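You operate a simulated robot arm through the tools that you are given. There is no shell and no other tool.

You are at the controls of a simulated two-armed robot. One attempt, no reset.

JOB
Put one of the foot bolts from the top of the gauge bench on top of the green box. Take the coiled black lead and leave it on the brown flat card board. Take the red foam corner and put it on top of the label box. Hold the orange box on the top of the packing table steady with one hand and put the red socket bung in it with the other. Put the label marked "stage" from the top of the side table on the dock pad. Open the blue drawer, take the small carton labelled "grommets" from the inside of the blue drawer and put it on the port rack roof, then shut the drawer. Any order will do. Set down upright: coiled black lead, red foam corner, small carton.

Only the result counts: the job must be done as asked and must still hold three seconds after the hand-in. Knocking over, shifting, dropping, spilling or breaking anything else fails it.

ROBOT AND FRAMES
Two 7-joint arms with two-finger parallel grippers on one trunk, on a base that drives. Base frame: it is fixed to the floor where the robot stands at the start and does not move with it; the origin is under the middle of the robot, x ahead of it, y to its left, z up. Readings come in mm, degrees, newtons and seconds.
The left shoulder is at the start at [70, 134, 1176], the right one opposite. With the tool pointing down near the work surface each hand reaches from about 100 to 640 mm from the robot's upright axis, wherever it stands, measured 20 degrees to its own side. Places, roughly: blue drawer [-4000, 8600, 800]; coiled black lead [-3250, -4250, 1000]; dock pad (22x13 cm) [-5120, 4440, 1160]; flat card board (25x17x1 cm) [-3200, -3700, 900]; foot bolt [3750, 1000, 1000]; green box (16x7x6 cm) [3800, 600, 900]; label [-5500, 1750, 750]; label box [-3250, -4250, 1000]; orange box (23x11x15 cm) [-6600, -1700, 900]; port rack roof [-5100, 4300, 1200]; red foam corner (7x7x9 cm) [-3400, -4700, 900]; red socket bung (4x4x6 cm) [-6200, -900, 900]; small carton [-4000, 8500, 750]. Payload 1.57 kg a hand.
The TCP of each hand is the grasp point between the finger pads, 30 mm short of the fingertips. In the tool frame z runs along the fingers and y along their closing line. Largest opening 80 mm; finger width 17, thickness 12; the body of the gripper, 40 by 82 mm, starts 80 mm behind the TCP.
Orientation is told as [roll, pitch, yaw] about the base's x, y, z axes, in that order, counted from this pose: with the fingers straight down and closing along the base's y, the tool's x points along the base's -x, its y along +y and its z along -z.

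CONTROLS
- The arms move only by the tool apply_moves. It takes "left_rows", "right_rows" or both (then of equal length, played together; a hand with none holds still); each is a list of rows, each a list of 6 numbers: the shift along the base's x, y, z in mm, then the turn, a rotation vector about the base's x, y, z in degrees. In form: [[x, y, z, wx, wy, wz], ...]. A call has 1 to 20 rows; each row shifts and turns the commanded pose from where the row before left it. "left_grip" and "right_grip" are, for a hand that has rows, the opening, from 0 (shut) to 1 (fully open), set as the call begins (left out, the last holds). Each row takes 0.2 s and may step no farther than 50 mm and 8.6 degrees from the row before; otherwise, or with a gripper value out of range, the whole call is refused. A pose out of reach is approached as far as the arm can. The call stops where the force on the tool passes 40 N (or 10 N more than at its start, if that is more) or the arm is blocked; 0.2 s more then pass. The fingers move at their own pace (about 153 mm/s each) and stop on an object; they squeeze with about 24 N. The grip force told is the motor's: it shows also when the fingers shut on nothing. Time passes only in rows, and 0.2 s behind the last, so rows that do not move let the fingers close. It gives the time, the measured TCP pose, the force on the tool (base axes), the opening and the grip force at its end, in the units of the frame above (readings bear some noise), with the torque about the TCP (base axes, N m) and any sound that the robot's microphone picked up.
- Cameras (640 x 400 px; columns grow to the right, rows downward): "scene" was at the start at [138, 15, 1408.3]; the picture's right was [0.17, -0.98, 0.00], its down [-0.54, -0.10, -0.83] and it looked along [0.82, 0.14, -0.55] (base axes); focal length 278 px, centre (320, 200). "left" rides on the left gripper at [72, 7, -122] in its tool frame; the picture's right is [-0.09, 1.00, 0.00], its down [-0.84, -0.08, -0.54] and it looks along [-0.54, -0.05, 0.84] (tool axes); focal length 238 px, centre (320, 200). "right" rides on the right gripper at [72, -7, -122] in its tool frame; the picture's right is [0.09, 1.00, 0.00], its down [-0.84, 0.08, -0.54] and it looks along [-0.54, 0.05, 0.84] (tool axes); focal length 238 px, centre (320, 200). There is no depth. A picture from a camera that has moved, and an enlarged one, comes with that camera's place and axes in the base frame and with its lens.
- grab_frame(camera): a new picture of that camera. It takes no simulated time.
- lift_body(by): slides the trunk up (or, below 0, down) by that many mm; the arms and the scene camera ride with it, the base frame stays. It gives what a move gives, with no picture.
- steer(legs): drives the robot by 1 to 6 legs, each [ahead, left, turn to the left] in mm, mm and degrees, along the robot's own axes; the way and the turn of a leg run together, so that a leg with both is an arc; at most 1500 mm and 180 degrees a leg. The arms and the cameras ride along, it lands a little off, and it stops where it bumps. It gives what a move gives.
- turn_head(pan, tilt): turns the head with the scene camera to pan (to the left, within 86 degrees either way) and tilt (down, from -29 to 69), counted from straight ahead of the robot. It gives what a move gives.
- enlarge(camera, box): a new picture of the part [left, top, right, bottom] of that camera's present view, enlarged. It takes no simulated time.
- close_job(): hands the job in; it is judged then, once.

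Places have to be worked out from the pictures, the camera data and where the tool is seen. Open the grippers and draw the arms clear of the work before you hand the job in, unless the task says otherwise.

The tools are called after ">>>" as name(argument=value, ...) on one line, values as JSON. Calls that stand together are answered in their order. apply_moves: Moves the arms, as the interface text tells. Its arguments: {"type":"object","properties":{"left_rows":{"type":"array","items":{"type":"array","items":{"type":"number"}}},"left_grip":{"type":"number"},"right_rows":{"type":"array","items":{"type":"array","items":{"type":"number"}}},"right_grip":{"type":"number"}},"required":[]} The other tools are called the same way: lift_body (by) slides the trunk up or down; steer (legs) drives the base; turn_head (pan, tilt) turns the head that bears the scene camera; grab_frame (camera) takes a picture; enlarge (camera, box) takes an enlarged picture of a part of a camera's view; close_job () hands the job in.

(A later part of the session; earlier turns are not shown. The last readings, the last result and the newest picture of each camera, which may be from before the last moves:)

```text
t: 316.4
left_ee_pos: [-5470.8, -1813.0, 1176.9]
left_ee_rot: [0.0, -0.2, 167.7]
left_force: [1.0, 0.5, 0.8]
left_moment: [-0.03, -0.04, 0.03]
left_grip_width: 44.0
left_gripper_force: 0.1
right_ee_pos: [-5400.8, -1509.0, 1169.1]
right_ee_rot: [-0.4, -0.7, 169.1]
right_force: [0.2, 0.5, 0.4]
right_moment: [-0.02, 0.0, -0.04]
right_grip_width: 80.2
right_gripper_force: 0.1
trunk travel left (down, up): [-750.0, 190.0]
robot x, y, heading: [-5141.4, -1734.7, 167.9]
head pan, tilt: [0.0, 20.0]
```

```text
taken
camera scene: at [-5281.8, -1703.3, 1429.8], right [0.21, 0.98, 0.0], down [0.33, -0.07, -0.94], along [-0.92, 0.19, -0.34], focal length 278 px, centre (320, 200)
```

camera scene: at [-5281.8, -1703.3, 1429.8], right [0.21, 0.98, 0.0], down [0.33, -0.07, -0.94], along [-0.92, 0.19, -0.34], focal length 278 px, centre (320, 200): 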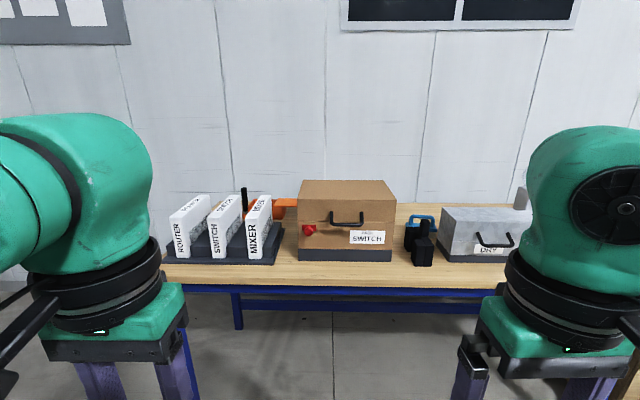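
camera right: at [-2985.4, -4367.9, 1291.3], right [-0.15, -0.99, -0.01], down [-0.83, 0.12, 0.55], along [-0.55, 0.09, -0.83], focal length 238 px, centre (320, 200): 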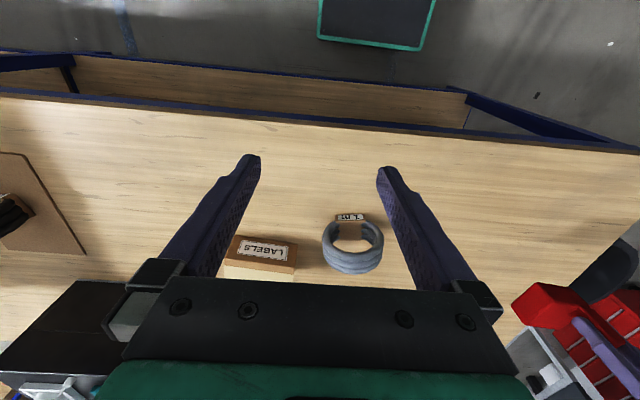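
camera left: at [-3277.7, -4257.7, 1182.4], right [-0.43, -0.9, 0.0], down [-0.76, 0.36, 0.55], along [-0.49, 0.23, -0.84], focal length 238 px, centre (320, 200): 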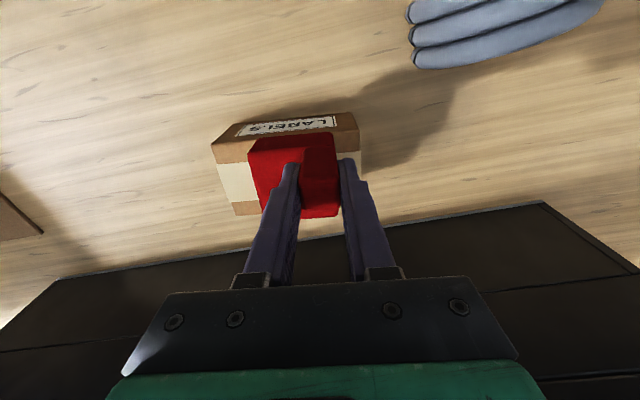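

I enlarge the table's left and right parts.

>>> enlarge(camera="scene", box=[150, 160, 350, 290])

>>> enlarge(camera="scene", box=[380, 170, 560, 290])

>>> turn_head(pan=-40, tilt=20)

>>> grab_frame(camera="scene")

```text
3.08 times, centred on (250, 225) of scene
camera zoom: at [-5281.8, -1703.3, 1429.8], right [0.21, 0.98, 0.0], down [0.33, -0.07, -0.94], along [-0.92, 0.19, -0.34], focal length 854 px, centre (535, 123)
```

zoom: 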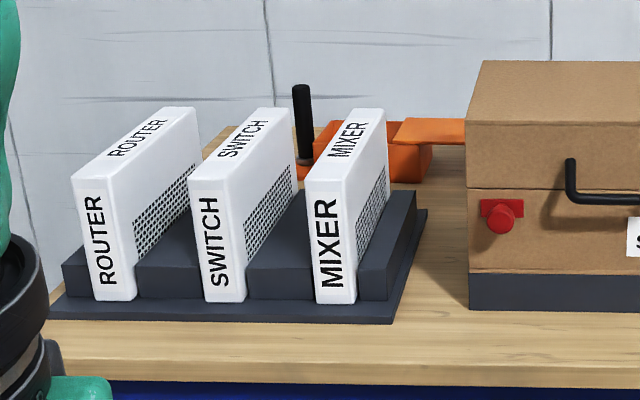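

```text
3.33 times, centred on (470, 230) of scene
camera zoom: at [-5281.8, -1703.3, 1429.8], right [0.21, 0.98, 0.0], down [0.33, -0.07, -0.94], along [-0.92, 0.19, -0.34], focal length 925 px, centre (-180, 100)
```

zoom: 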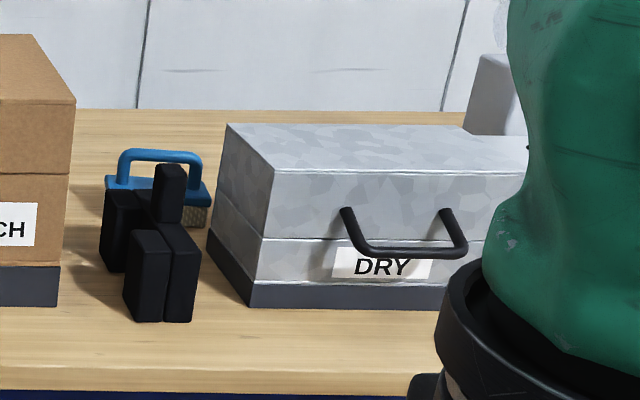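

```text
t: 317.5
left_ee_pos: [-5470.2, -1813.0, 1177.5]
left_ee_rot: [0.0, -0.2, 167.6]
left_force: [0.5, 0.7, -0.4]
left_moment: [0.0, -0.01, 0.02]
left_grip_width: 44.0
left_gripper_force: 0.2
right_ee_pos: [-5400.3, -1510.1, 1169.8]
right_ee_rot: [-0.4, -0.6, 169.1]
right_force: [0.6, 0.4, -1.3]
right_moment: [0.0, 0.0, -0.01]
right_grip_width: 80.0
right_gripper_force: 0.0
trunk travel left (down, up): [-750.0, 190.0]
robot x, y, heading: [-5141.4, -1733.5, 168.0]
head pan, tilt: [-40.0, 20.0]
```

```text
taken
camera scene: at [-5247.9, -1649.3, 1429.8], right [0.79, 0.62, 0.0], down [0.21, -0.27, -0.94], along [-0.58, 0.74, -0.34], focal length 278 px, centre (320, 200)
```

scene: 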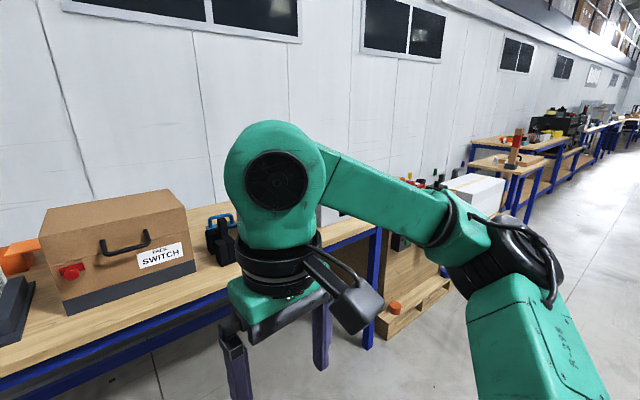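

The orange box sits at the back behind the "MIXER" rack; the bung should be near the right end. I go closer and to the right.

>>> steer(legs=[[0, -550, -1.3], [350, 0, 0]])

>>> turn_head(pan=-15, tilt=30)

>>> grab_frame(camera="scene")

>>> turn_head(pan=35, tilt=25)

>>> grab_frame(camera="scene")

>>> grab_frame(camera="right")

```text
t: 322.5
left_ee_pos: [-5695.1, -1195.2, 1176.9]
left_ee_rot: [0.0, -0.3, 165.8]
left_force: [-0.2, -0.8, -0.8]
left_moment: [0.01, -0.02, 0.01]
left_grip_width: 44.1
left_gripper_force: 0.0
right_ee_pos: [-5614.3, -893.2, 1170.2]
right_ee_rot: [-0.4, -0.8, 167.2]
right_force: [-0.3, 0.0, 0.3]
right_moment: [0.01, 0.0, -0.01]
right_grip_width: 80.0
right_gripper_force: 0.2
trunk travel left (down, up): [-750.0, 190.0]
robot x, y, heading: [-5365.9, -1127.2, 166.2]
head pan, tilt: [-40.0, 20.0]
```

```text
t: 323.4
left_ee_pos: [-5695.1, -1194.3, 1177.0]
left_ee_rot: [0.0, -0.1, 165.8]
left_force: [-0.2, 0.7, 0.6]
left_moment: [-0.01, 0.01, 0.02]
left_grip_width: 43.7
left_gripper_force: 0.0
right_ee_pos: [-5614.9, -892.7, 1169.1]
right_ee_rot: [-0.4, -0.8, 167.1]
right_force: [-0.3, 0.1, 0.5]
right_moment: [0.02, -0.02, -0.01]
right_grip_width: 80.2
right_gripper_force: 0.1
trunk travel left (down, up): [-750.0, 190.0]
robot x, y, heading: [-5363.3, -1125.7, 165.9]
head pan, tilt: [-15.0, 30.0]
```

```text
taken
camera scene: at [-5492.8, -1069.5, 1413.8], right [0.48, 0.88, 0.0], down [0.44, -0.24, -0.87], along [-0.76, 0.42, -0.5], focal length 278 px, centre (320, 200)
```

scene: 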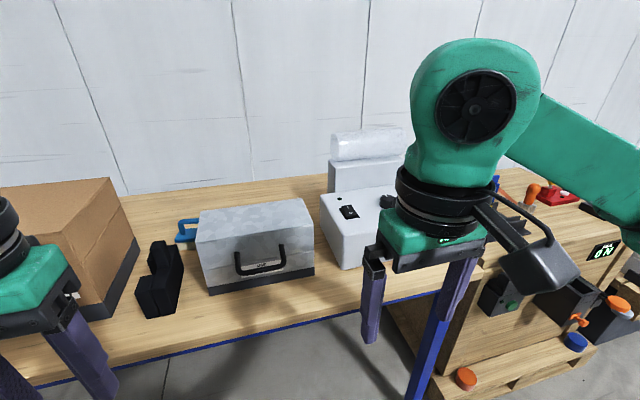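

```text
t: 324.6
left_ee_pos: [-5696.0, -1195.1, 1178.3]
left_ee_rot: [0.0, -0.2, 165.8]
left_force: [-0.1, 0.5, 1.1]
left_moment: [-0.01, -0.01, 0.01]
left_grip_width: 43.9
left_gripper_force: 0.1
right_ee_pos: [-5616.2, -892.4, 1169.4]
right_ee_rot: [-0.4, -0.8, 167.1]
right_force: [-0.2, 0.0, 0.4]
right_moment: [0.02, -0.01, -0.01]
right_grip_width: 80.0
right_gripper_force: 0.1
trunk travel left (down, up): [-750.0, 190.0]
robot x, y, heading: [-5361.7, -1125.6, 166.3]
head pan, tilt: [35.0, 25.0]
```

```text
taken
camera scene: at [-5499.5, -1146.4, 1421.7], right [-0.36, 0.93, 0.0], down [0.39, 0.15, -0.91], along [-0.85, -0.33, -0.42], focal length 278 px, centre (320, 200)
```

scene: 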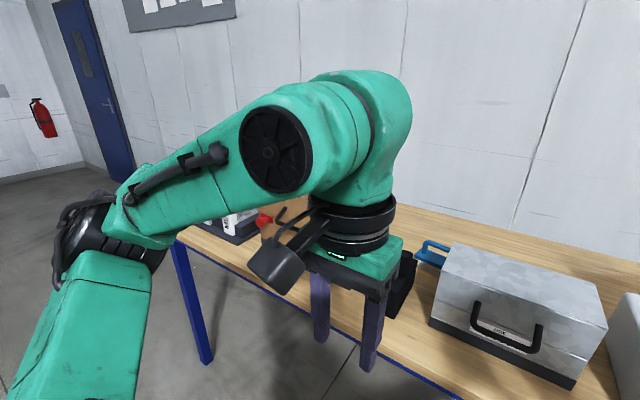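

```text
taken
camera right: at [-5543.3, -903.8, 1291.4], right [-0.13, -0.99, -0.01], down [-0.83, 0.11, 0.55], along [-0.55, 0.08, -0.83], focal length 238 px, centre (320, 200)
```

right: 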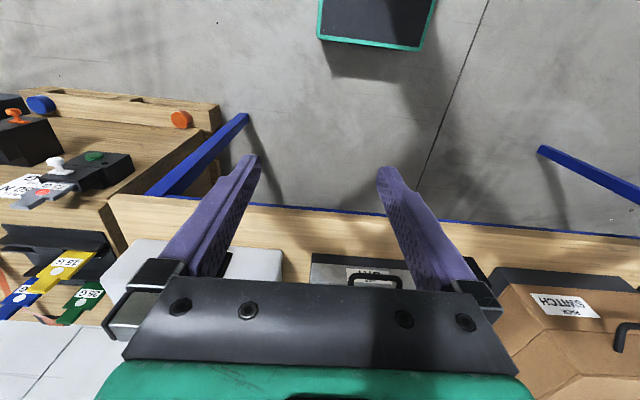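

No red bung seen yet. I raise the trunk to look over the cases.

>>> lift_body(by=180)

>>> turn_head(pan=-5, tilt=35)

>>> grab_frame(camera="scene")

>>> turn_head(pan=-45, tilt=35)

>>> grab_frame(camera="scene")

```text
t: 326.6
left_ee_pos: [-5696.4, -1195.7, 1355.8]
left_ee_rot: [0.0, -0.3, 165.7]
left_force: [-0.5, 0.7, 0.2]
left_moment: [0.0, 0.0, 0.01]
left_grip_width: 44.1
left_gripper_force: 0.2
right_ee_pos: [-5615.5, -893.3, 1350.2]
right_ee_rot: [-0.5, -0.8, 167.0]
right_force: [-0.1, 0.6, -0.2]
right_moment: [0.01, 0.03, 0.0]
right_grip_width: 79.8
right_gripper_force: 0.0
trunk travel left (down, up): [-930.0, 10.0]
robot x, y, heading: [-5363.5, -1125.6, 166.3]
head pan, tilt: [35.0, 25.0]
```

```text
t: 327.6
left_ee_pos: [-5696.7, -1194.9, 1357.6]
left_ee_rot: [0.0, -0.2, 165.8]
left_force: [-0.1, -0.2, -0.2]
left_moment: [0.0, 0.02, 0.02]
left_grip_width: 44.2
left_gripper_force: 0.0
right_ee_pos: [-5615.5, -893.3, 1349.1]
right_ee_rot: [-0.4, -0.8, 167.1]
right_force: [0.6, -0.1, -0.4]
right_moment: [0.0, -0.01, -0.01]
right_grip_width: 80.0
right_gripper_force: 0.0
trunk travel left (down, up): [-930.0, 10.0]
robot x, y, heading: [-5360.4, -1123.1, 165.9]
head pan, tilt: [-5.0, 35.0]
```

```text
taken
camera scene: at [-5496.8, -1085.0, 1586.0], right [0.32, 0.95, 0.0], down [0.54, -0.19, -0.82], along [-0.78, 0.26, -0.57], focal length 278 px, centre (320, 200)
```

scene: 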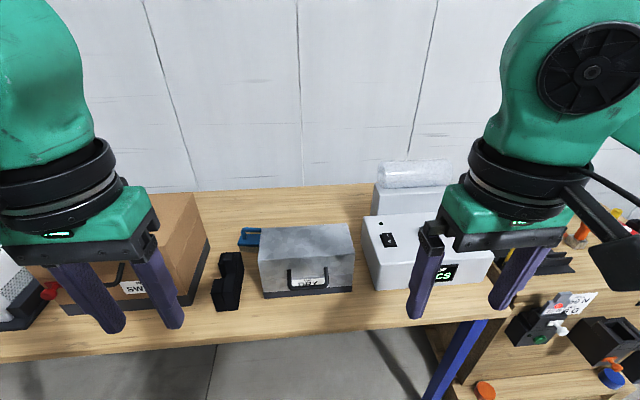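

```text
t: 328.7
left_ee_pos: [-5695.4, -1194.7, 1356.5]
left_ee_rot: [-0.1, -0.2, 165.8]
left_force: [0.5, -0.3, -0.2]
left_moment: [0.01, 0.02, 0.0]
left_grip_width: 43.9
left_gripper_force: 0.1
right_ee_pos: [-5616.6, -893.8, 1349.9]
right_ee_rot: [-0.4, -0.7, 167.0]
right_force: [0.2, 0.1, -0.8]
right_moment: [-0.01, 0.0, 0.03]
right_grip_width: 80.0
right_gripper_force: 0.1
trunk travel left (down, up): [-930.0, 10.0]
robot x, y, heading: [-5363.9, -1122.8, 166.3]
head pan, tilt: [-45.0, 35.0]
```

```text
taken
camera scene: at [-5459.1, -1038.1, 1586.0], right [0.86, 0.52, 0.0], down [0.3, -0.49, -0.82], along [-0.42, 0.7, -0.57], focal length 278 px, centre (320, 200)
```

scene: 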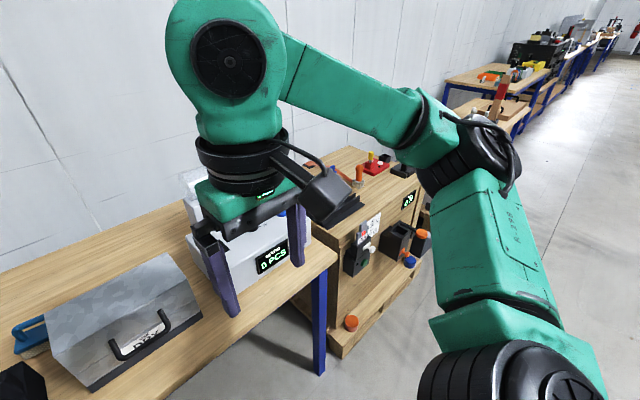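

The bung may be hidden behind the DRY case. I extend the raised right hand over it to look with its camera.

>>> apply_moves(right_rows=[[-45, 5, 0, 0, 0, 0], [-45, 5, 0, 0, 0, 0], [-45, 5, 0, 0, 0, 0], [-45, 5, 0, 0, 0, 0], [-45, 5, 0, 0, 0, 0]])

>>> grab_frame(camera="right")

```text
t: 329.9
left_ee_pos: [-5699.3, -1196.2, 1356.0]
left_ee_rot: [-0.1, 0.0, 165.8]
left_force: [-1.3, 0.2, 0.5]
left_moment: [0.01, -0.02, -0.01]
left_grip_width: 43.9
left_gripper_force: 0.0
right_ee_pos: [-5844.8, -870.2, 1347.2]
right_ee_rot: [-0.5, -0.6, 167.3]
right_force: [-0.2, 0.1, 0.3]
right_moment: [-0.01, -0.02, 0.0]
right_grip_width: 79.7
right_gripper_force: 0.0
trunk travel left (down, up): [-930.0, 10.0]
robot x, y, heading: [-5365.6, -1125.4, 166.1]
head pan, tilt: [-45.0, 35.0]
```

```text
taken
camera right: at [-5772.2, -880.9, 1469.3], right [-0.13, -0.99, -0.01], down [-0.83, 0.1, 0.55], along [-0.54, 0.08, -0.84], focal length 238 px, centre (320, 200)
```

right: 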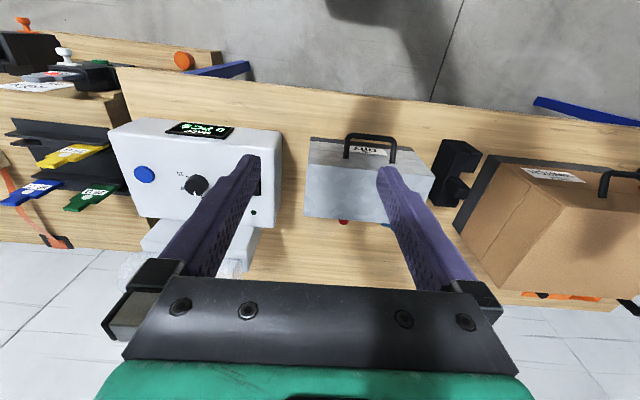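

Found it: the red bung is right behind the DRY case at ≈(−6198,−882). The table has no lower shelf, so the base can go partly under. I drive 250 mm closer and look again.

>>> steer(legs=[[240, 0, 0]])

>>> grab_frame(camera="right")

>>> turn_head(pan=0, tilt=60)

>>> grab_frame(camera="scene")

```text
t: 331.7
left_ee_pos: [-5920.3, -1138.4, 1359.1]
left_ee_rot: [0.1, -0.4, 165.8]
left_force: [-0.4, -0.4, -0.3]
left_moment: [0.05, 0.04, 0.01]
left_grip_width: 44.1
left_gripper_force: 0.0
right_ee_pos: [-6065.7, -812.6, 1351.8]
right_ee_rot: [-0.4, -1.1, 167.1]
right_force: [-0.1, -0.5, -0.3]
right_moment: [0.01, 0.02, 0.01]
right_grip_width: 80.0
right_gripper_force: 0.1
trunk travel left (down, up): [-930.0, 10.0]
robot x, y, heading: [-5592.8, -1067.8, 165.8]
head pan, tilt: [-45.0, 35.0]
```

```text
taken
camera right: at [-5993.0, -823.2, 1472.3], right [-0.13, -0.99, -0.01], down [-0.82, 0.1, 0.56], along [-0.55, 0.08, -0.83], focal length 238 px, centre (320, 200)
```

right: 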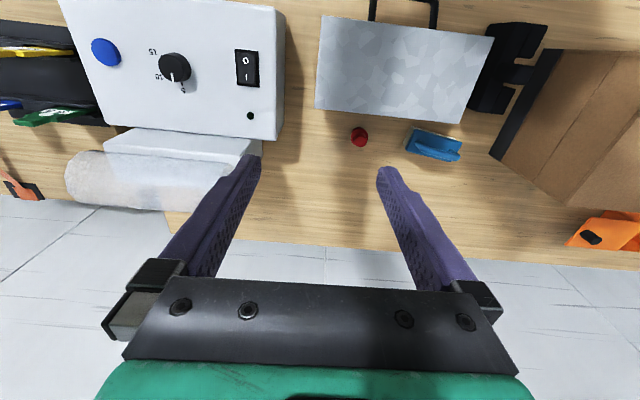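

```text
t: 332.8
left_ee_pos: [-5925.6, -1137.7, 1356.5]
left_ee_rot: [0.0, -0.2, 165.8]
left_force: [-0.6, -0.5, -0.9]
left_moment: [-0.02, -0.02, 0.0]
left_grip_width: 44.1
left_gripper_force: 0.1
right_ee_pos: [-6071.8, -811.8, 1348.9]
right_ee_rot: [-0.4, -0.8, 167.2]
right_force: [-1.0, -0.2, -0.4]
right_moment: [0.01, -0.01, 0.02]
right_grip_width: 79.9
right_gripper_force: 0.0
trunk travel left (down, up): [-930.0, 10.0]
robot x, y, heading: [-5595.0, -1067.1, 166.0]
head pan, tilt: [0.0, 60.0]
```

```text
taken
camera scene: at [-5708.1, -1040.2, 1551.7], right [0.24, 0.97, 0.0], down [0.84, -0.21, -0.5], along [-0.49, 0.12, -0.87], focal length 278 px, centre (320, 200)
```

scene: 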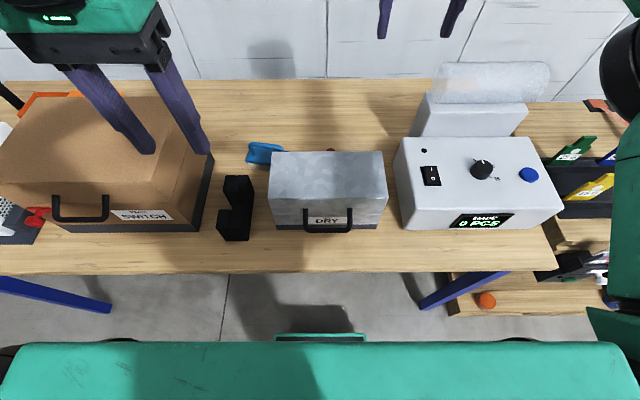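

The bung stands ≈85 mm behind the DRY case (case top ≈1049, bung ≈(−6189,−886), top ≈960). I raise the left hand, shift the robot 100 mm left and 60 mm ahead (base goes under the table), then lower the trunk.

>>> apply_moves(left_rows=[[20, 0, 40, 0, 0, 0], [20, 0, 40, 0, 0, 0], [20, 0, 40, 0, 0, 0]])

>>> steer(legs=[[0, 100, 0], [60, 0, 0]])

>>> lift_body(by=-180)

>>> turn_head(pan=-10, tilt=50)

>>> grab_frame(camera="scene")

>>> grab_frame(camera="right")

>>> grab_frame(camera="left")

```text
t: 333.6
left_ee_pos: [-5864.2, -1137.1, 1477.7]
left_ee_rot: [0.1, -0.4, 165.7]
left_force: [1.0, -0.8, 0.4]
left_moment: [-0.06, -0.01, 0.0]
left_grip_width: 44.2
left_gripper_force: 0.1
right_ee_pos: [-6069.1, -810.3, 1349.6]
right_ee_rot: [-0.4, -0.9, 167.1]
right_force: [-0.2, 0.3, -0.1]
right_moment: [-0.02, -0.01, -0.01]
right_grip_width: 80.1
right_gripper_force: 0.1
trunk travel left (down, up): [-930.0, 10.0]
robot x, y, heading: [-5597.7, -1069.3, 166.2]
head pan, tilt: [0.0, 60.0]
```

```text
t: 335.3
left_ee_pos: [-5933.7, -1220.2, 1479.2]
left_ee_rot: [0.2, -0.9, 165.9]
left_force: [1.3, -0.7, -0.2]
left_moment: [0.0, 0.09, -0.02]
left_grip_width: 44.2
left_gripper_force: 0.1
right_ee_pos: [-6140.3, -893.7, 1354.1]
right_ee_rot: [-0.2, -1.2, 167.2]
right_force: [0.3, -0.2, 0.7]
right_moment: [-0.02, 0.09, -0.02]
right_grip_width: 80.0
right_gripper_force: 0.0
trunk travel left (down, up): [-930.0, 10.0]
robot x, y, heading: [-5676.4, -1151.4, 166.1]
head pan, tilt: [0.0, 60.0]
```

```text
t: 337.3
left_ee_pos: [-5947.1, -1222.0, 1296.0]
left_ee_rot: [0.1, -0.3, 166.0]
left_force: [-0.5, 1.2, 0.3]
left_moment: [-0.02, -0.01, 0.0]
left_grip_width: 43.7
left_gripper_force: 0.2
right_ee_pos: [-6151.7, -895.9, 1168.5]
right_ee_rot: [-0.4, -0.8, 167.3]
right_force: [0.9, -0.1, -0.4]
right_moment: [0.01, 0.02, -0.01]
right_grip_width: 80.0
right_gripper_force: 0.0
trunk travel left (down, up): [-750.0, 190.0]
robot x, y, heading: [-5679.8, -1146.5, 166.0]
head pan, tilt: [0.0, 60.0]
```

```text
t: 338.0
left_ee_pos: [-5947.1, -1221.4, 1296.7]
left_ee_rot: [0.0, -0.4, 165.9]
left_force: [-0.2, -0.5, 0.1]
left_moment: [-0.03, 0.01, 0.01]
left_grip_width: 44.0
left_gripper_force: 0.0
right_ee_pos: [-6153.3, -894.5, 1168.5]
right_ee_rot: [-0.4, -0.8, 167.3]
right_force: [1.2, 0.4, -0.7]
right_moment: [-0.05, -0.01, -0.01]
right_grip_width: 80.0
right_gripper_force: 0.1
trunk travel left (down, up): [-750.0, 190.0]
robot x, y, heading: [-5680.7, -1147.3, 166.2]
head pan, tilt: [-10.0, 50.0]
```

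```text
taken
camera scene: at [-5794.9, -1107.6, 1384.2], right [0.4, 0.92, 0.0], down [0.7, -0.31, -0.64], along [-0.59, 0.26, -0.77], focal length 278 px, centre (320, 200)
```

scene: 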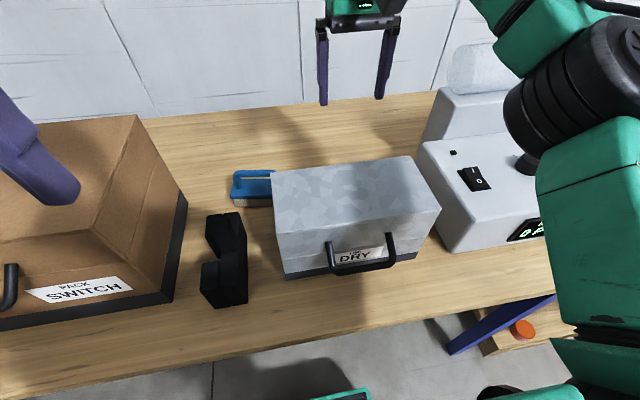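

```text
taken
camera right: at [-6079.8, -905.0, 1290.7], right [-0.13, -0.99, -0.01], down [-0.83, 0.1, 0.55], along [-0.55, 0.08, -0.83], focal length 238 px, centre (320, 200)
```

right: 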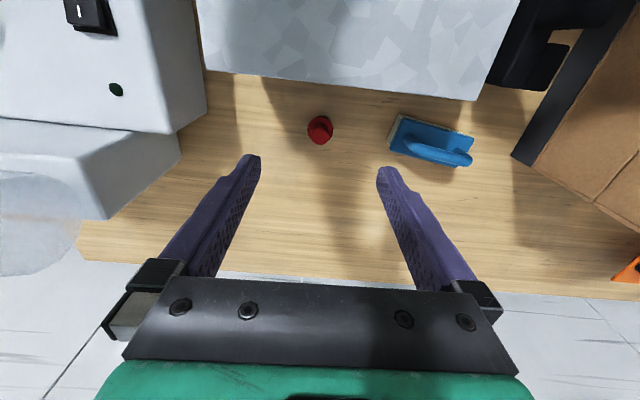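

```text
taken
camera left: at [-5879.5, -1246.4, 1417.8], right [-0.33, -0.94, 0.0], down [-0.79, 0.28, 0.55], along [-0.52, 0.18, -0.84], focal length 238 px, centre (320, 200)
```

left: 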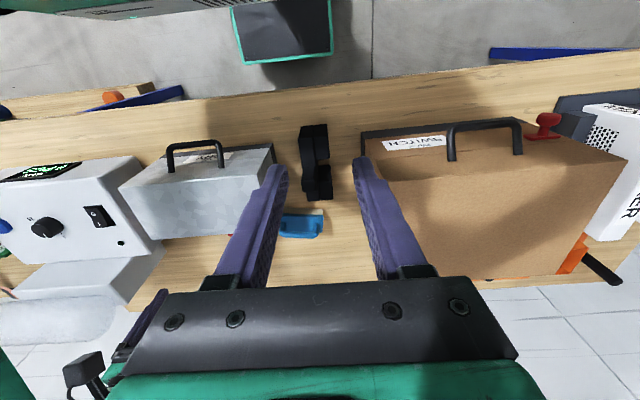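

>>> enlarge(camera="right", box=[260, 80, 400, 180])

```text
4.00 times, centred on (330, 130) of right
camera zoom: at [-6079.8, -905.0, 1290.7], right [-0.13, -0.99, -0.01], down [-0.83, 0.1, 0.55], along [-0.55, 0.08, -0.83], focal length 953 px, centre (280, 480)
```

zoom: 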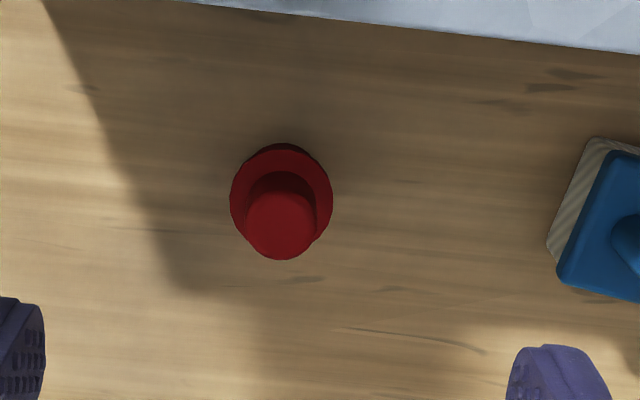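

The bung is at ≈(−6194,−886), knob top z≈950. I turn the right hand by +89° so its camera points sideways, moving above the bung.

>>> apply_moves(right_rows=[[-3.7, 0.8, 0, 0, 0, 8.1], [-3.7, 0.8, 0, 0, 0, 8.1], [-3.7, 0.8, 0, 0, 0, 8.1], [-3.7, 0.8, 0, 0, 0, 8.1], [-3.7, 0.8, 0, 0, 0, 8.1], [-3.7, 0.8, 0, 0, 0, 8.1], [-3.7, 0.8, 0, 0, 0, 8.1], [-3.7, 0.8, 0, 0, 0, 8.1], [-3.7, 0.8, 0, 0, 0, 8.1], [-3.7, 0.8, 0, 0, 0, 8.1], [-3.7, 0.8, 0, 0, 0, 8.1]], right_grip=0.8)

>>> grab_frame(camera="right")

>>> grab_frame(camera="scene")

```text
t: 340.4
left_ee_pos: [-5947.6, -1222.2, 1296.0]
left_ee_rot: [0.0, -0.3, 165.8]
left_force: [0.9, -0.7, 0.9]
left_moment: [0.02, 0.04, 0.01]
left_grip_width: 44.0
left_gripper_force: 0.1
right_ee_pos: [-5915.3, -1081.5, 1113.9]
right_ee_rot: [-0.5, -0.8, -103.7]
right_force: [-0.3, 0.0, -0.4]
right_moment: [0.02, 0.01, -0.02]
right_grip_width: 64.2
right_gripper_force: 0.1
right hand out of reach, approached as far as the arm can: row 2, 3, 4, 5, 6, 7, 8, 9, 10, 11
trunk travel left (down, up): [-750.0, 190.0]
robot x, y, heading: [-5677.9, -1147.1, 166.3]
head pan, tilt: [-10.0, 50.0]
```

```text
taken
camera right: at [-5903.9, -1008.8, 1236.3], right [0.99, -0.15, -0.01], down [-0.12, -0.83, 0.55], along [-0.09, -0.55, -0.83], focal length 238 px, centre (320, 200)
```

right: 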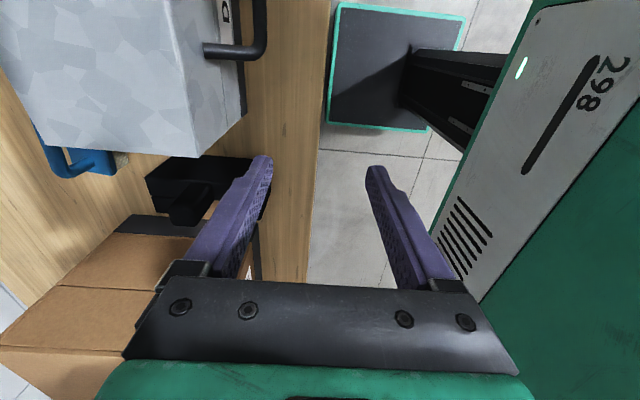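

```text
taken
camera scene: at [-5794.4, -1108.7, 1384.3], right [0.4, 0.92, 0.0], down [0.7, -0.31, -0.64], along [-0.59, 0.26, -0.77], focal length 278 px, centre (320, 200)
```

scene: 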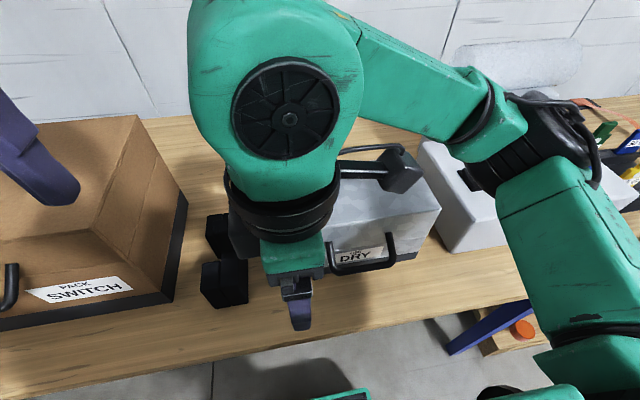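

The right arm cannot hold that yaw out there. I rotate it back while drawing it in; I'll use the left hand (whose −76° turn worked before) for the bung instead.

>>> apply_moves(right_rows=[[20, -5, 8, 0, 0, -8.1], [20, -5, 8, 0, 0, -8.1], [20, -5, 8, 0, 0, -8.1], [20, -5, 8, 0, 0, -8.1], [20, -5, 8, 0, 0, -8.1], [20, -5, 8, 0, 0, -8.1], [20, -5, 8, 0, 0, -8.1], [20, -5, 8, 0, 0, -8.1], [20, -5, 8, 0, 0, -8.1], [20, -5, 8, 0, 0, -8.1], [20, -5, 8, 0, 0, -8.1]])

>>> grab_frame(camera="scene")

```text
t: 341.5
left_ee_pos: [-5948.8, -1223.1, 1295.7]
left_ee_rot: [0.0, -0.4, 165.9]
left_force: [-0.5, 0.2, -0.3]
left_moment: [0.0, 0.0, 0.03]
left_grip_width: 44.0
left_gripper_force: 0.1
right_ee_pos: [-5838.4, -1097.0, 1146.1]
right_ee_rot: [-1.5, -0.5, -137.5]
right_force: [-10.7, 2.5, 1.5]
right_moment: [-0.37, -1.17, -0.05]
right_grip_width: 64.1
right_gripper_force: 0.1
trunk travel left (down, up): [-750.0, 190.0]
robot x, y, heading: [-5678.7, -1151.5, 166.0]
head pan, tilt: [-10.0, 50.0]
stopped in row 5 (right hand): the force on the tool passed its limit at 113 N (the readings are from after the stop); the commanded pose is now the measured one
```

```text
taken
camera scene: at [-5794.2, -1108.3, 1384.3], right [0.4, 0.92, 0.0], down [0.7, -0.31, -0.64], along [-0.59, 0.26, -0.77], focal length 278 px, centre (320, 200)
```

scene: 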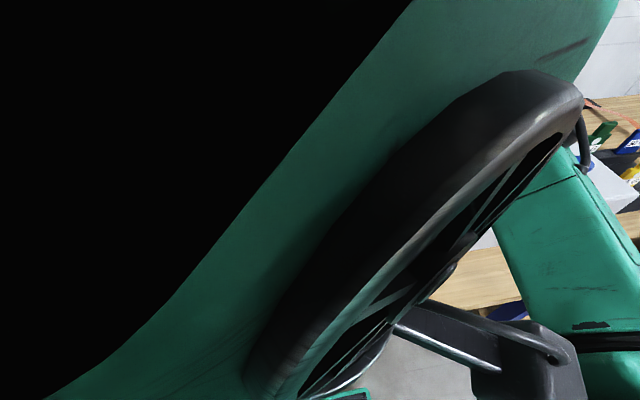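

The right forearm bumped the robot's own head area. From the new commanded pose I move the right hand outward (forward-right) without turning.

>>> apply_moves(right_rows=[[-15, 24, 5, 0, 0, 0], [-15, 24, 5, 0, 0, 0], [-15, 24, 5, 0, 0, 0], [-15, 24, 5, 0, 0, 0], [-15, 24, 5, 0, 0, 0]])

>>> grab_frame(camera="scene")

>>> grab_frame(camera="left")

```text
t: 342.7
left_ee_pos: [-5947.8, -1219.6, 1297.2]
left_ee_rot: [0.0, -0.2, 165.9]
left_force: [-0.4, 0.9, -0.8]
left_moment: [0.0, -0.03, -0.01]
left_grip_width: 44.0
left_gripper_force: 0.0
right_ee_pos: [-5912.8, -976.8, 1171.1]
right_ee_rot: [-1.3, -0.6, -137.3]
right_force: [0.4, 1.0, -1.2]
right_moment: [-0.03, 0.0, 0.0]
right_grip_width: 64.1
right_gripper_force: 0.1
trunk travel left (down, up): [-750.0, 190.0]
robot x, y, heading: [-5676.6, -1150.4, 166.3]
head pan, tilt: [-10.0, 50.0]
```

```text
taken
camera scene: at [-5794.6, -1106.4, 1384.2], right [0.4, 0.92, 0.0], down [0.7, -0.31, -0.64], along [-0.59, 0.26, -0.77], focal length 278 px, centre (320, 200)
```

scene: 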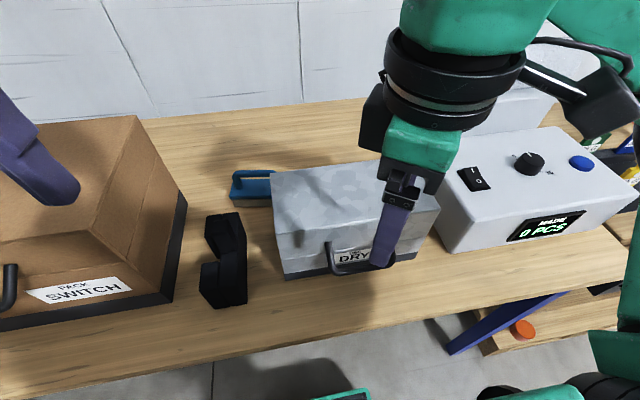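

```text
taken
camera left: at [-5879.1, -1245.2, 1417.9], right [-0.33, -0.94, 0.0], down [-0.79, 0.28, 0.55], along [-0.52, 0.18, -0.84], focal length 238 px, centre (320, 200)
```

left: 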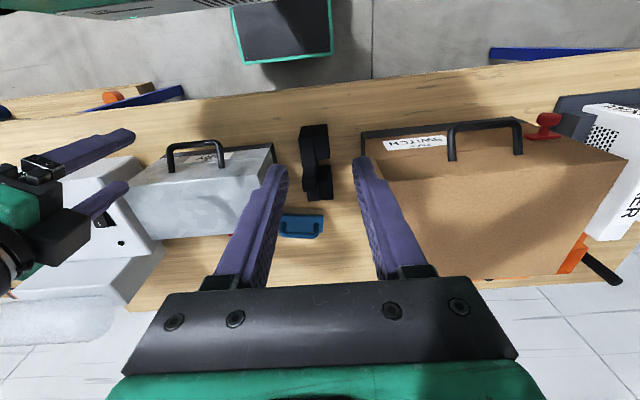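

Everything still in place. I rotate the right hand back to its natural yaw while moving it a bit right and up.

>>> apply_moves(right_rows=[[0, 10, 4, 0, 0, -7.9], [0, 10, 4, 0, 0, -7.9], [0, 10, 4, 0, 0, -7.9], [0, 10, 4, 0, 0, -7.9], [0, 10, 4, 0, 0, -7.9], [0, 10, 4, 0, 0, -7.9], [0, 10, 4, 0, 0, -7.9]])

>>> grab_frame(camera="scene")

```text
t: 344.3
left_ee_pos: [-5947.8, -1221.5, 1296.8]
left_ee_rot: [0.1, -0.3, 165.9]
left_force: [0.6, -0.1, 1.2]
left_moment: [0.0, 0.02, 0.02]
left_grip_width: 43.8
left_gripper_force: 0.0
right_ee_pos: [-5912.9, -905.7, 1198.3]
right_ee_rot: [-1.3, -0.5, 167.1]
right_force: [0.3, -0.6, -0.5]
right_moment: [0.01, -0.03, -0.02]
right_grip_width: 64.0
right_gripper_force: 0.0
trunk travel left (down, up): [-750.0, 190.0]
robot x, y, heading: [-5673.3, -1151.4, 166.0]
head pan, tilt: [-10.0, 50.0]
```

```text
taken
camera scene: at [-5794.4, -1107.2, 1384.3], right [0.4, 0.92, 0.0], down [0.7, -0.31, -0.64], along [-0.59, 0.26, -0.77], focal length 278 px, centre (320, 200)
```

scene: 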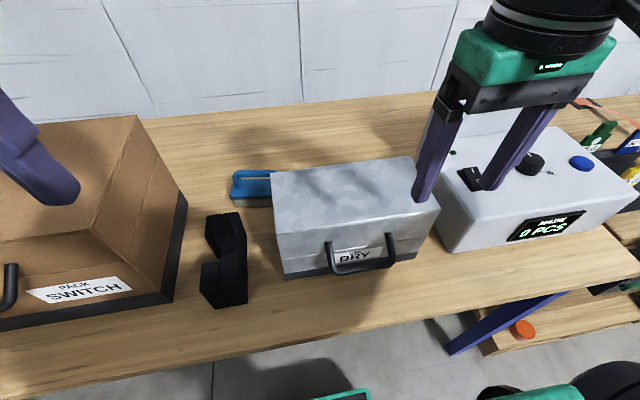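

Now I strafe 420 mm left to look at the orange box behind the SWITCH case.

>>> steer(legs=[[0, 420, 0]])

>>> turn_head(pan=15, tilt=40)

>>> grab_frame(camera="scene")

>>> grab_frame(camera="left")

>>> grab_frame(camera="right")

```text
t: 346.9
left_ee_pos: [-6046.0, -1623.3, 1297.7]
left_ee_rot: [0.1, -0.3, 166.0]
left_force: [-0.5, 0.2, -0.5]
left_moment: [-0.02, 0.0, -0.01]
left_grip_width: 43.9
left_gripper_force: 0.1
right_ee_pos: [-6012.3, -1309.5, 1199.1]
right_ee_rot: [-1.2, -0.5, 167.6]
right_force: [-0.1, 0.2, 0.8]
right_moment: [-0.03, 0.02, 0.01]
right_grip_width: 64.0
right_gripper_force: 0.0
trunk travel left (down, up): [-750.0, 190.0]
robot x, y, heading: [-5777.7, -1551.7, 166.5]
head pan, tilt: [-10.0, 50.0]
```

```text
t: 347.8
left_ee_pos: [-6046.3, -1624.6, 1296.2]
left_ee_rot: [0.0, -0.3, 166.0]
left_force: [0.8, -1.0, 1.2]
left_moment: [0.0, 0.01, 0.03]
left_grip_width: 43.9
left_gripper_force: 0.0
right_ee_pos: [-6012.7, -1310.2, 1198.6]
right_ee_rot: [-1.3, -0.5, 167.5]
right_force: [0.0, -0.6, -0.6]
right_moment: [0.01, 0.0, -0.01]
right_grip_width: 64.1
right_gripper_force: 0.0
trunk travel left (down, up): [-750.0, 190.0]
robot x, y, heading: [-5774.7, -1552.8, 166.5]
head pan, tilt: [15.0, 40.0]
```

```text
taken
camera scene: at [-5907.8, -1543.6, 1398.4], right [-0.02, 1.0, 0.0], down [0.64, 0.01, -0.77], along [-0.77, -0.02, -0.64], focal length 278 px, centre (320, 200)
```

scene: 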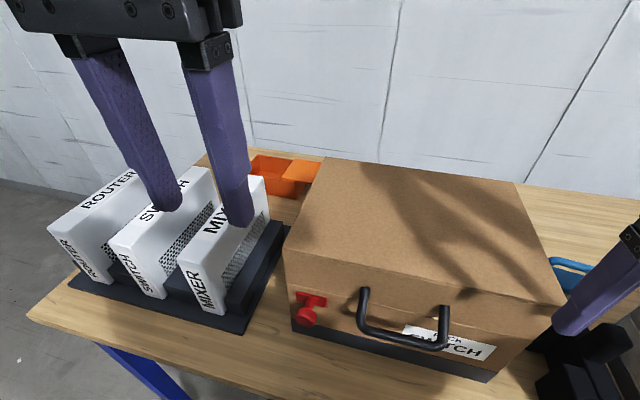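

```text
taken
camera left: at [-5977.5, -1649.8, 1417.7], right [-0.33, -0.94, 0.0], down [-0.79, 0.28, 0.55], along [-0.52, 0.18, -0.84], focal length 238 px, centre (320, 200)
```

left: 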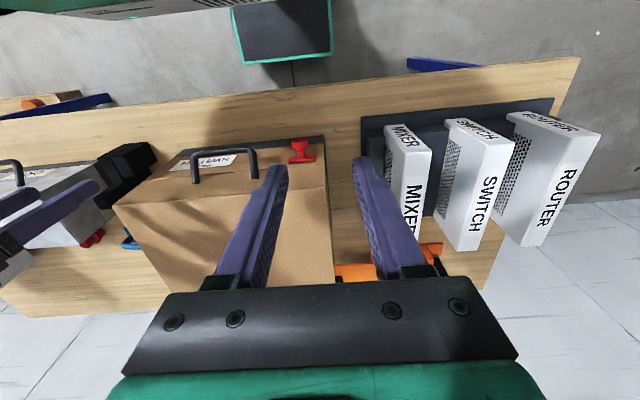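

```text
taken
camera right: at [-5940.3, -1322.2, 1320.4], right [-0.13, -0.99, -0.02], down [-0.83, 0.09, 0.55], along [-0.54, 0.09, -0.84], focal length 238 px, centre (320, 200)
```

right: 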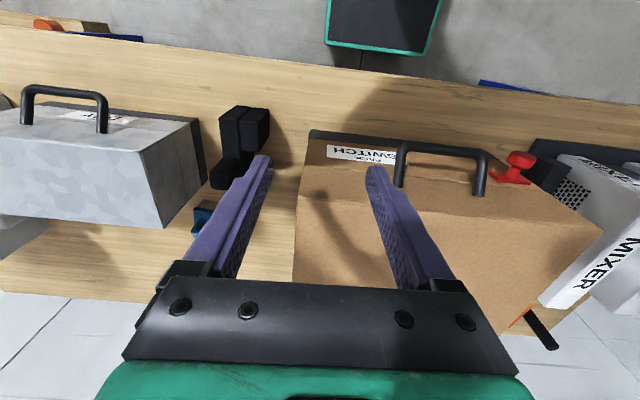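

I enlarge the orange box.

>>> enlarge(camera="scene", box=[230, 130, 350, 220])

```text
4.44 times, centred on (290, 175) of scene
camera zoom: at [-5907.8, -1543.6, 1398.4], right [-0.02, 1.0, 0.0], down [0.64, 0.01, -0.77], along [-0.77, -0.02, -0.64], focal length 1234 px, centre (453, 311)
```

zoom: 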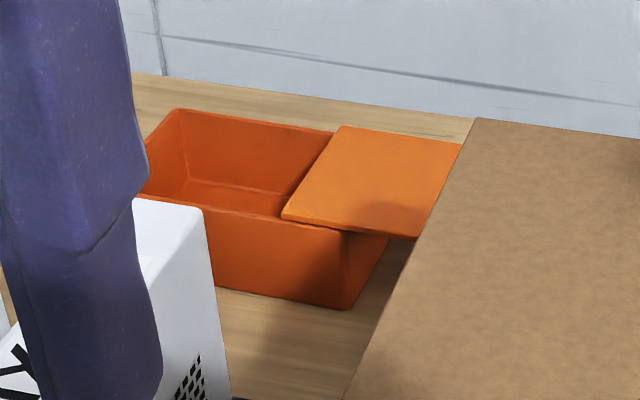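

The orange box is an open tray (rim z≈965, centre ≈(−6570,−1665)) with a flap to its right, deep on the table between rack and SWITCH case. I extend the left hand over it for a better look.

>>> apply_moves(left_rows=[[-45, 8, 0, 0, 0, 0], [-45, 8, 0, 0, 0, 0], [-45, 8, 0, 0, 0, 0], [-45, 8, 0, 0, 0, 0]])

>>> grab_frame(camera="left")

```text
t: 348.8
left_ee_pos: [-6228.8, -1591.0, 1296.3]
left_ee_rot: [0.1, -0.1, 166.1]
left_force: [-0.3, 0.2, -0.3]
left_moment: [0.01, -0.03, -0.02]
left_grip_width: 43.9
left_gripper_force: 0.1
right_ee_pos: [-6013.6, -1308.8, 1196.7]
right_ee_rot: [-1.2, -0.4, 167.5]
right_force: [-0.6, -0.5, -1.0]
right_moment: [0.0, -0.03, 0.0]
right_grip_width: 64.1
right_gripper_force: 0.0
trunk travel left (down, up): [-750.0, 190.0]
robot x, y, heading: [-5774.4, -1551.2, 166.5]
head pan, tilt: [15.0, 40.0]
```

```text
taken
camera left: at [-6160.5, -1616.4, 1417.0], right [-0.33, -0.94, 0.0], down [-0.79, 0.28, 0.54], along [-0.51, 0.18, -0.84], focal length 238 px, centre (320, 200)
```

left: 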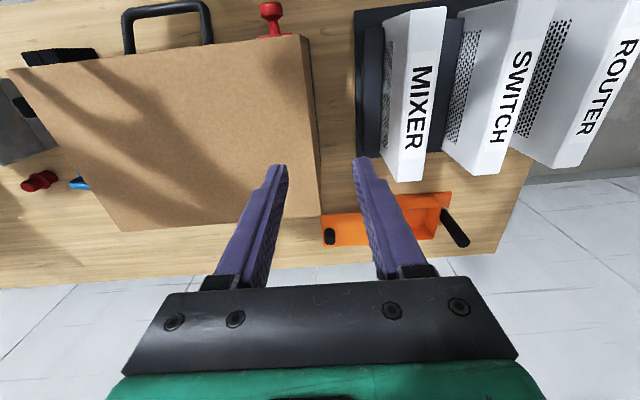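

>>> enlarge(camera="left", box=[310, 170, 490, 270])

```text
3.56 times, centred on (400, 220) of left
camera zoom: at [-6160.5, -1616.4, 1417.0], right [-0.33, -0.94, 0.0], down [-0.79, 0.28, 0.54], along [-0.51, 0.18, -0.84], focal length 848 px, centre (36, 129)
```

zoom: 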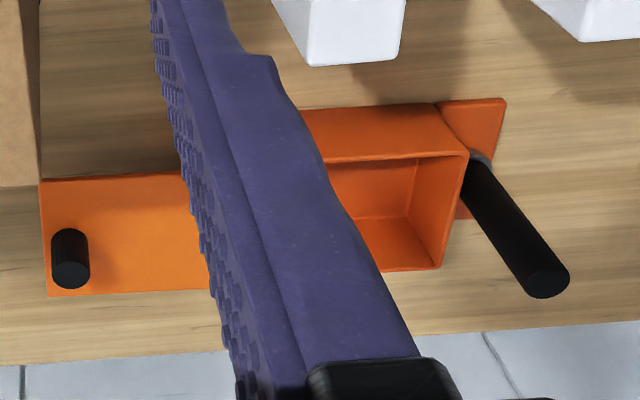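

It has a black vertical rod handle at its left end (≈(−6600,−1797), top ≈1035): the left hand can hold that, the right hand brings the bung into the opening (centre ≈(−6583,−1715)). I test whether the right hand can turn −80°.

>>> apply_moves(right_rows=[[0, 0, 0, 0, 0, -8], [0, 0, 0, 0, 0, -8], [0, 0, 0, 0, 0, -8], [0, 0, 0, 0, 0, -8], [0, 0, 0, 0, 0, -8], [0, 0, 0, 0, 0, -8], [0, 0, 0, 0, 0, -8], [0, 0, 0, 0, 0, -8], [0, 0, 0, 0, 0, -8], [0, 0, 0, 0, 0, -8]])

>>> grab_frame(camera="scene")

>>> grab_frame(camera="right")

```text
t: 350.9
left_ee_pos: [-6226.6, -1593.0, 1296.4]
left_ee_rot: [0.2, -0.3, 166.0]
left_force: [-0.5, 0.0, -0.3]
left_moment: [-0.02, 0.01, 0.02]
left_grip_width: 43.9
left_gripper_force: 0.0
right_ee_pos: [-6012.5, -1309.1, 1198.3]
right_ee_rot: [-1.3, -0.6, 87.3]
right_force: [-0.4, 0.8, -0.8]
right_moment: [-0.01, 0.0, -0.01]
right_grip_width: 64.3
right_gripper_force: 0.0
trunk travel left (down, up): [-750.0, 190.0]
robot x, y, heading: [-5772.6, -1554.7, 166.6]
head pan, tilt: [15.0, 40.0]
```

```text
taken
camera scene: at [-5907.8, -1543.3, 1398.4], right [-0.02, 1.0, 0.0], down [0.64, 0.02, -0.77], along [-0.77, -0.02, -0.64], focal length 278 px, centre (320, 200)
```

scene: 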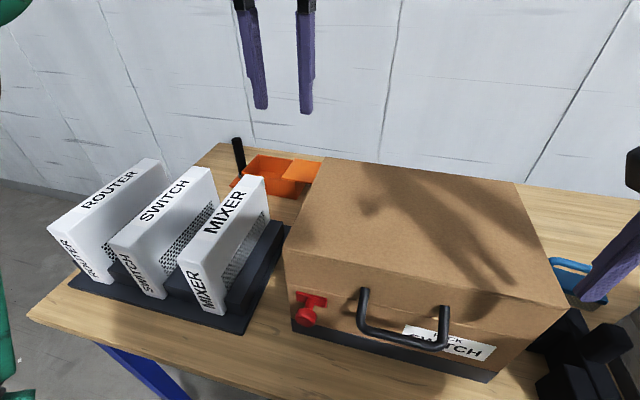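

```text
taken
camera right: at [-6012.4, -1383.0, 1320.2], right [-1.0, -0.05, -0.02], down [-0.05, 0.84, 0.55], along [-0.01, 0.55, -0.84], focal length 238 px, centre (320, 200)
```

right: 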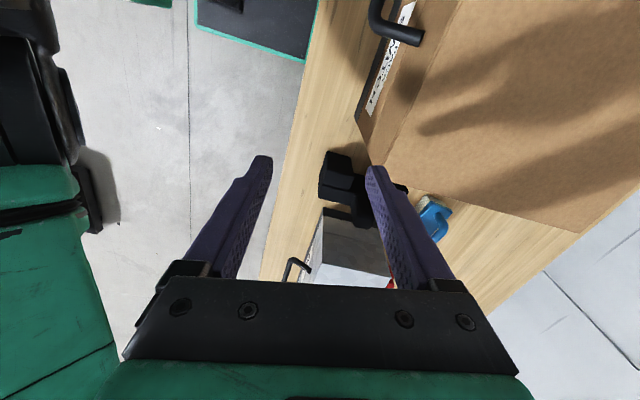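

The right hand can take yaw ≈87°. I strafe back right 415 mm to the bung.

>>> steer(legs=[[0, -415, 0]])

>>> turn_head(pan=-10, tilt=50)

>>> grab_frame(camera="right")

>>> grab_frame(camera="scene")

```text
t: 353.5
left_ee_pos: [-6128.7, -1196.6, 1295.5]
left_ee_rot: [0.0, -0.3, 166.0]
left_force: [-0.3, -0.5, -0.4]
left_moment: [-0.03, 0.0, 0.02]
left_grip_width: 44.0
left_gripper_force: 0.1
right_ee_pos: [-5915.9, -911.3, 1198.3]
right_ee_rot: [-1.3, -0.6, 87.5]
right_force: [-0.1, 0.2, 0.3]
right_moment: [0.02, -0.01, 0.0]
right_grip_width: 63.9
right_gripper_force: 0.0
trunk travel left (down, up): [-750.0, 190.0]
robot x, y, heading: [-5675.2, -1152.9, 166.3]
head pan, tilt: [15.0, 40.0]
```

```text
t: 354.4
left_ee_pos: [-6128.4, -1194.0, 1297.6]
left_ee_rot: [0.2, -0.3, 166.0]
left_force: [-0.1, 0.1, 0.4]
left_moment: [0.0, -0.02, -0.01]
left_grip_width: 44.1
left_gripper_force: 0.0
right_ee_pos: [-5915.2, -911.9, 1198.1]
right_ee_rot: [-1.3, -0.5, 87.6]
right_force: [0.2, -0.4, -0.1]
right_moment: [-0.01, -0.02, 0.0]
right_grip_width: 64.1
right_gripper_force: 0.1
trunk travel left (down, up): [-750.0, 190.0]
robot x, y, heading: [-5674.5, -1154.1, 166.2]
head pan, tilt: [-10.0, 50.0]
```

```text
taken
camera right: at [-5915.2, -983.9, 1320.2], right [-1.0, -0.05, -0.02], down [-0.05, 0.84, 0.55], along [-0.01, 0.55, -0.84], focal length 238 px, centre (320, 200)
```

right: 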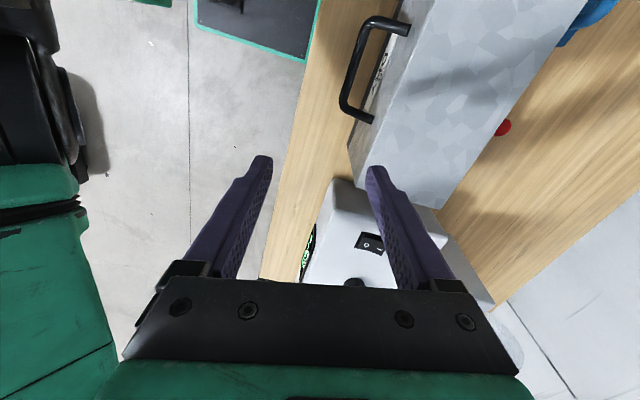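

```text
taken
camera scene: at [-5796.4, -1111.4, 1384.3], right [0.4, 0.92, 0.0], down [0.7, -0.31, -0.64], along [-0.59, 0.26, -0.77], focal length 278 px, centre (320, 200)
```

scene: 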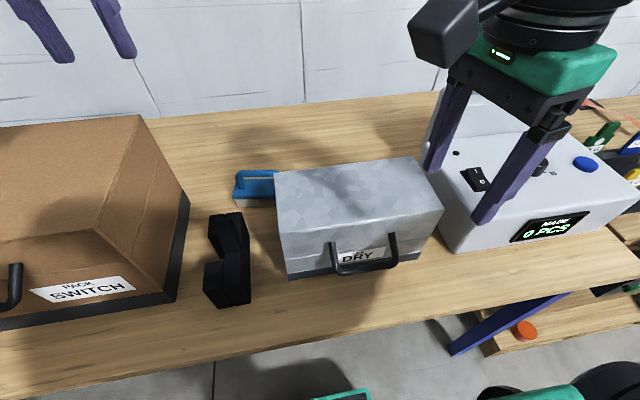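

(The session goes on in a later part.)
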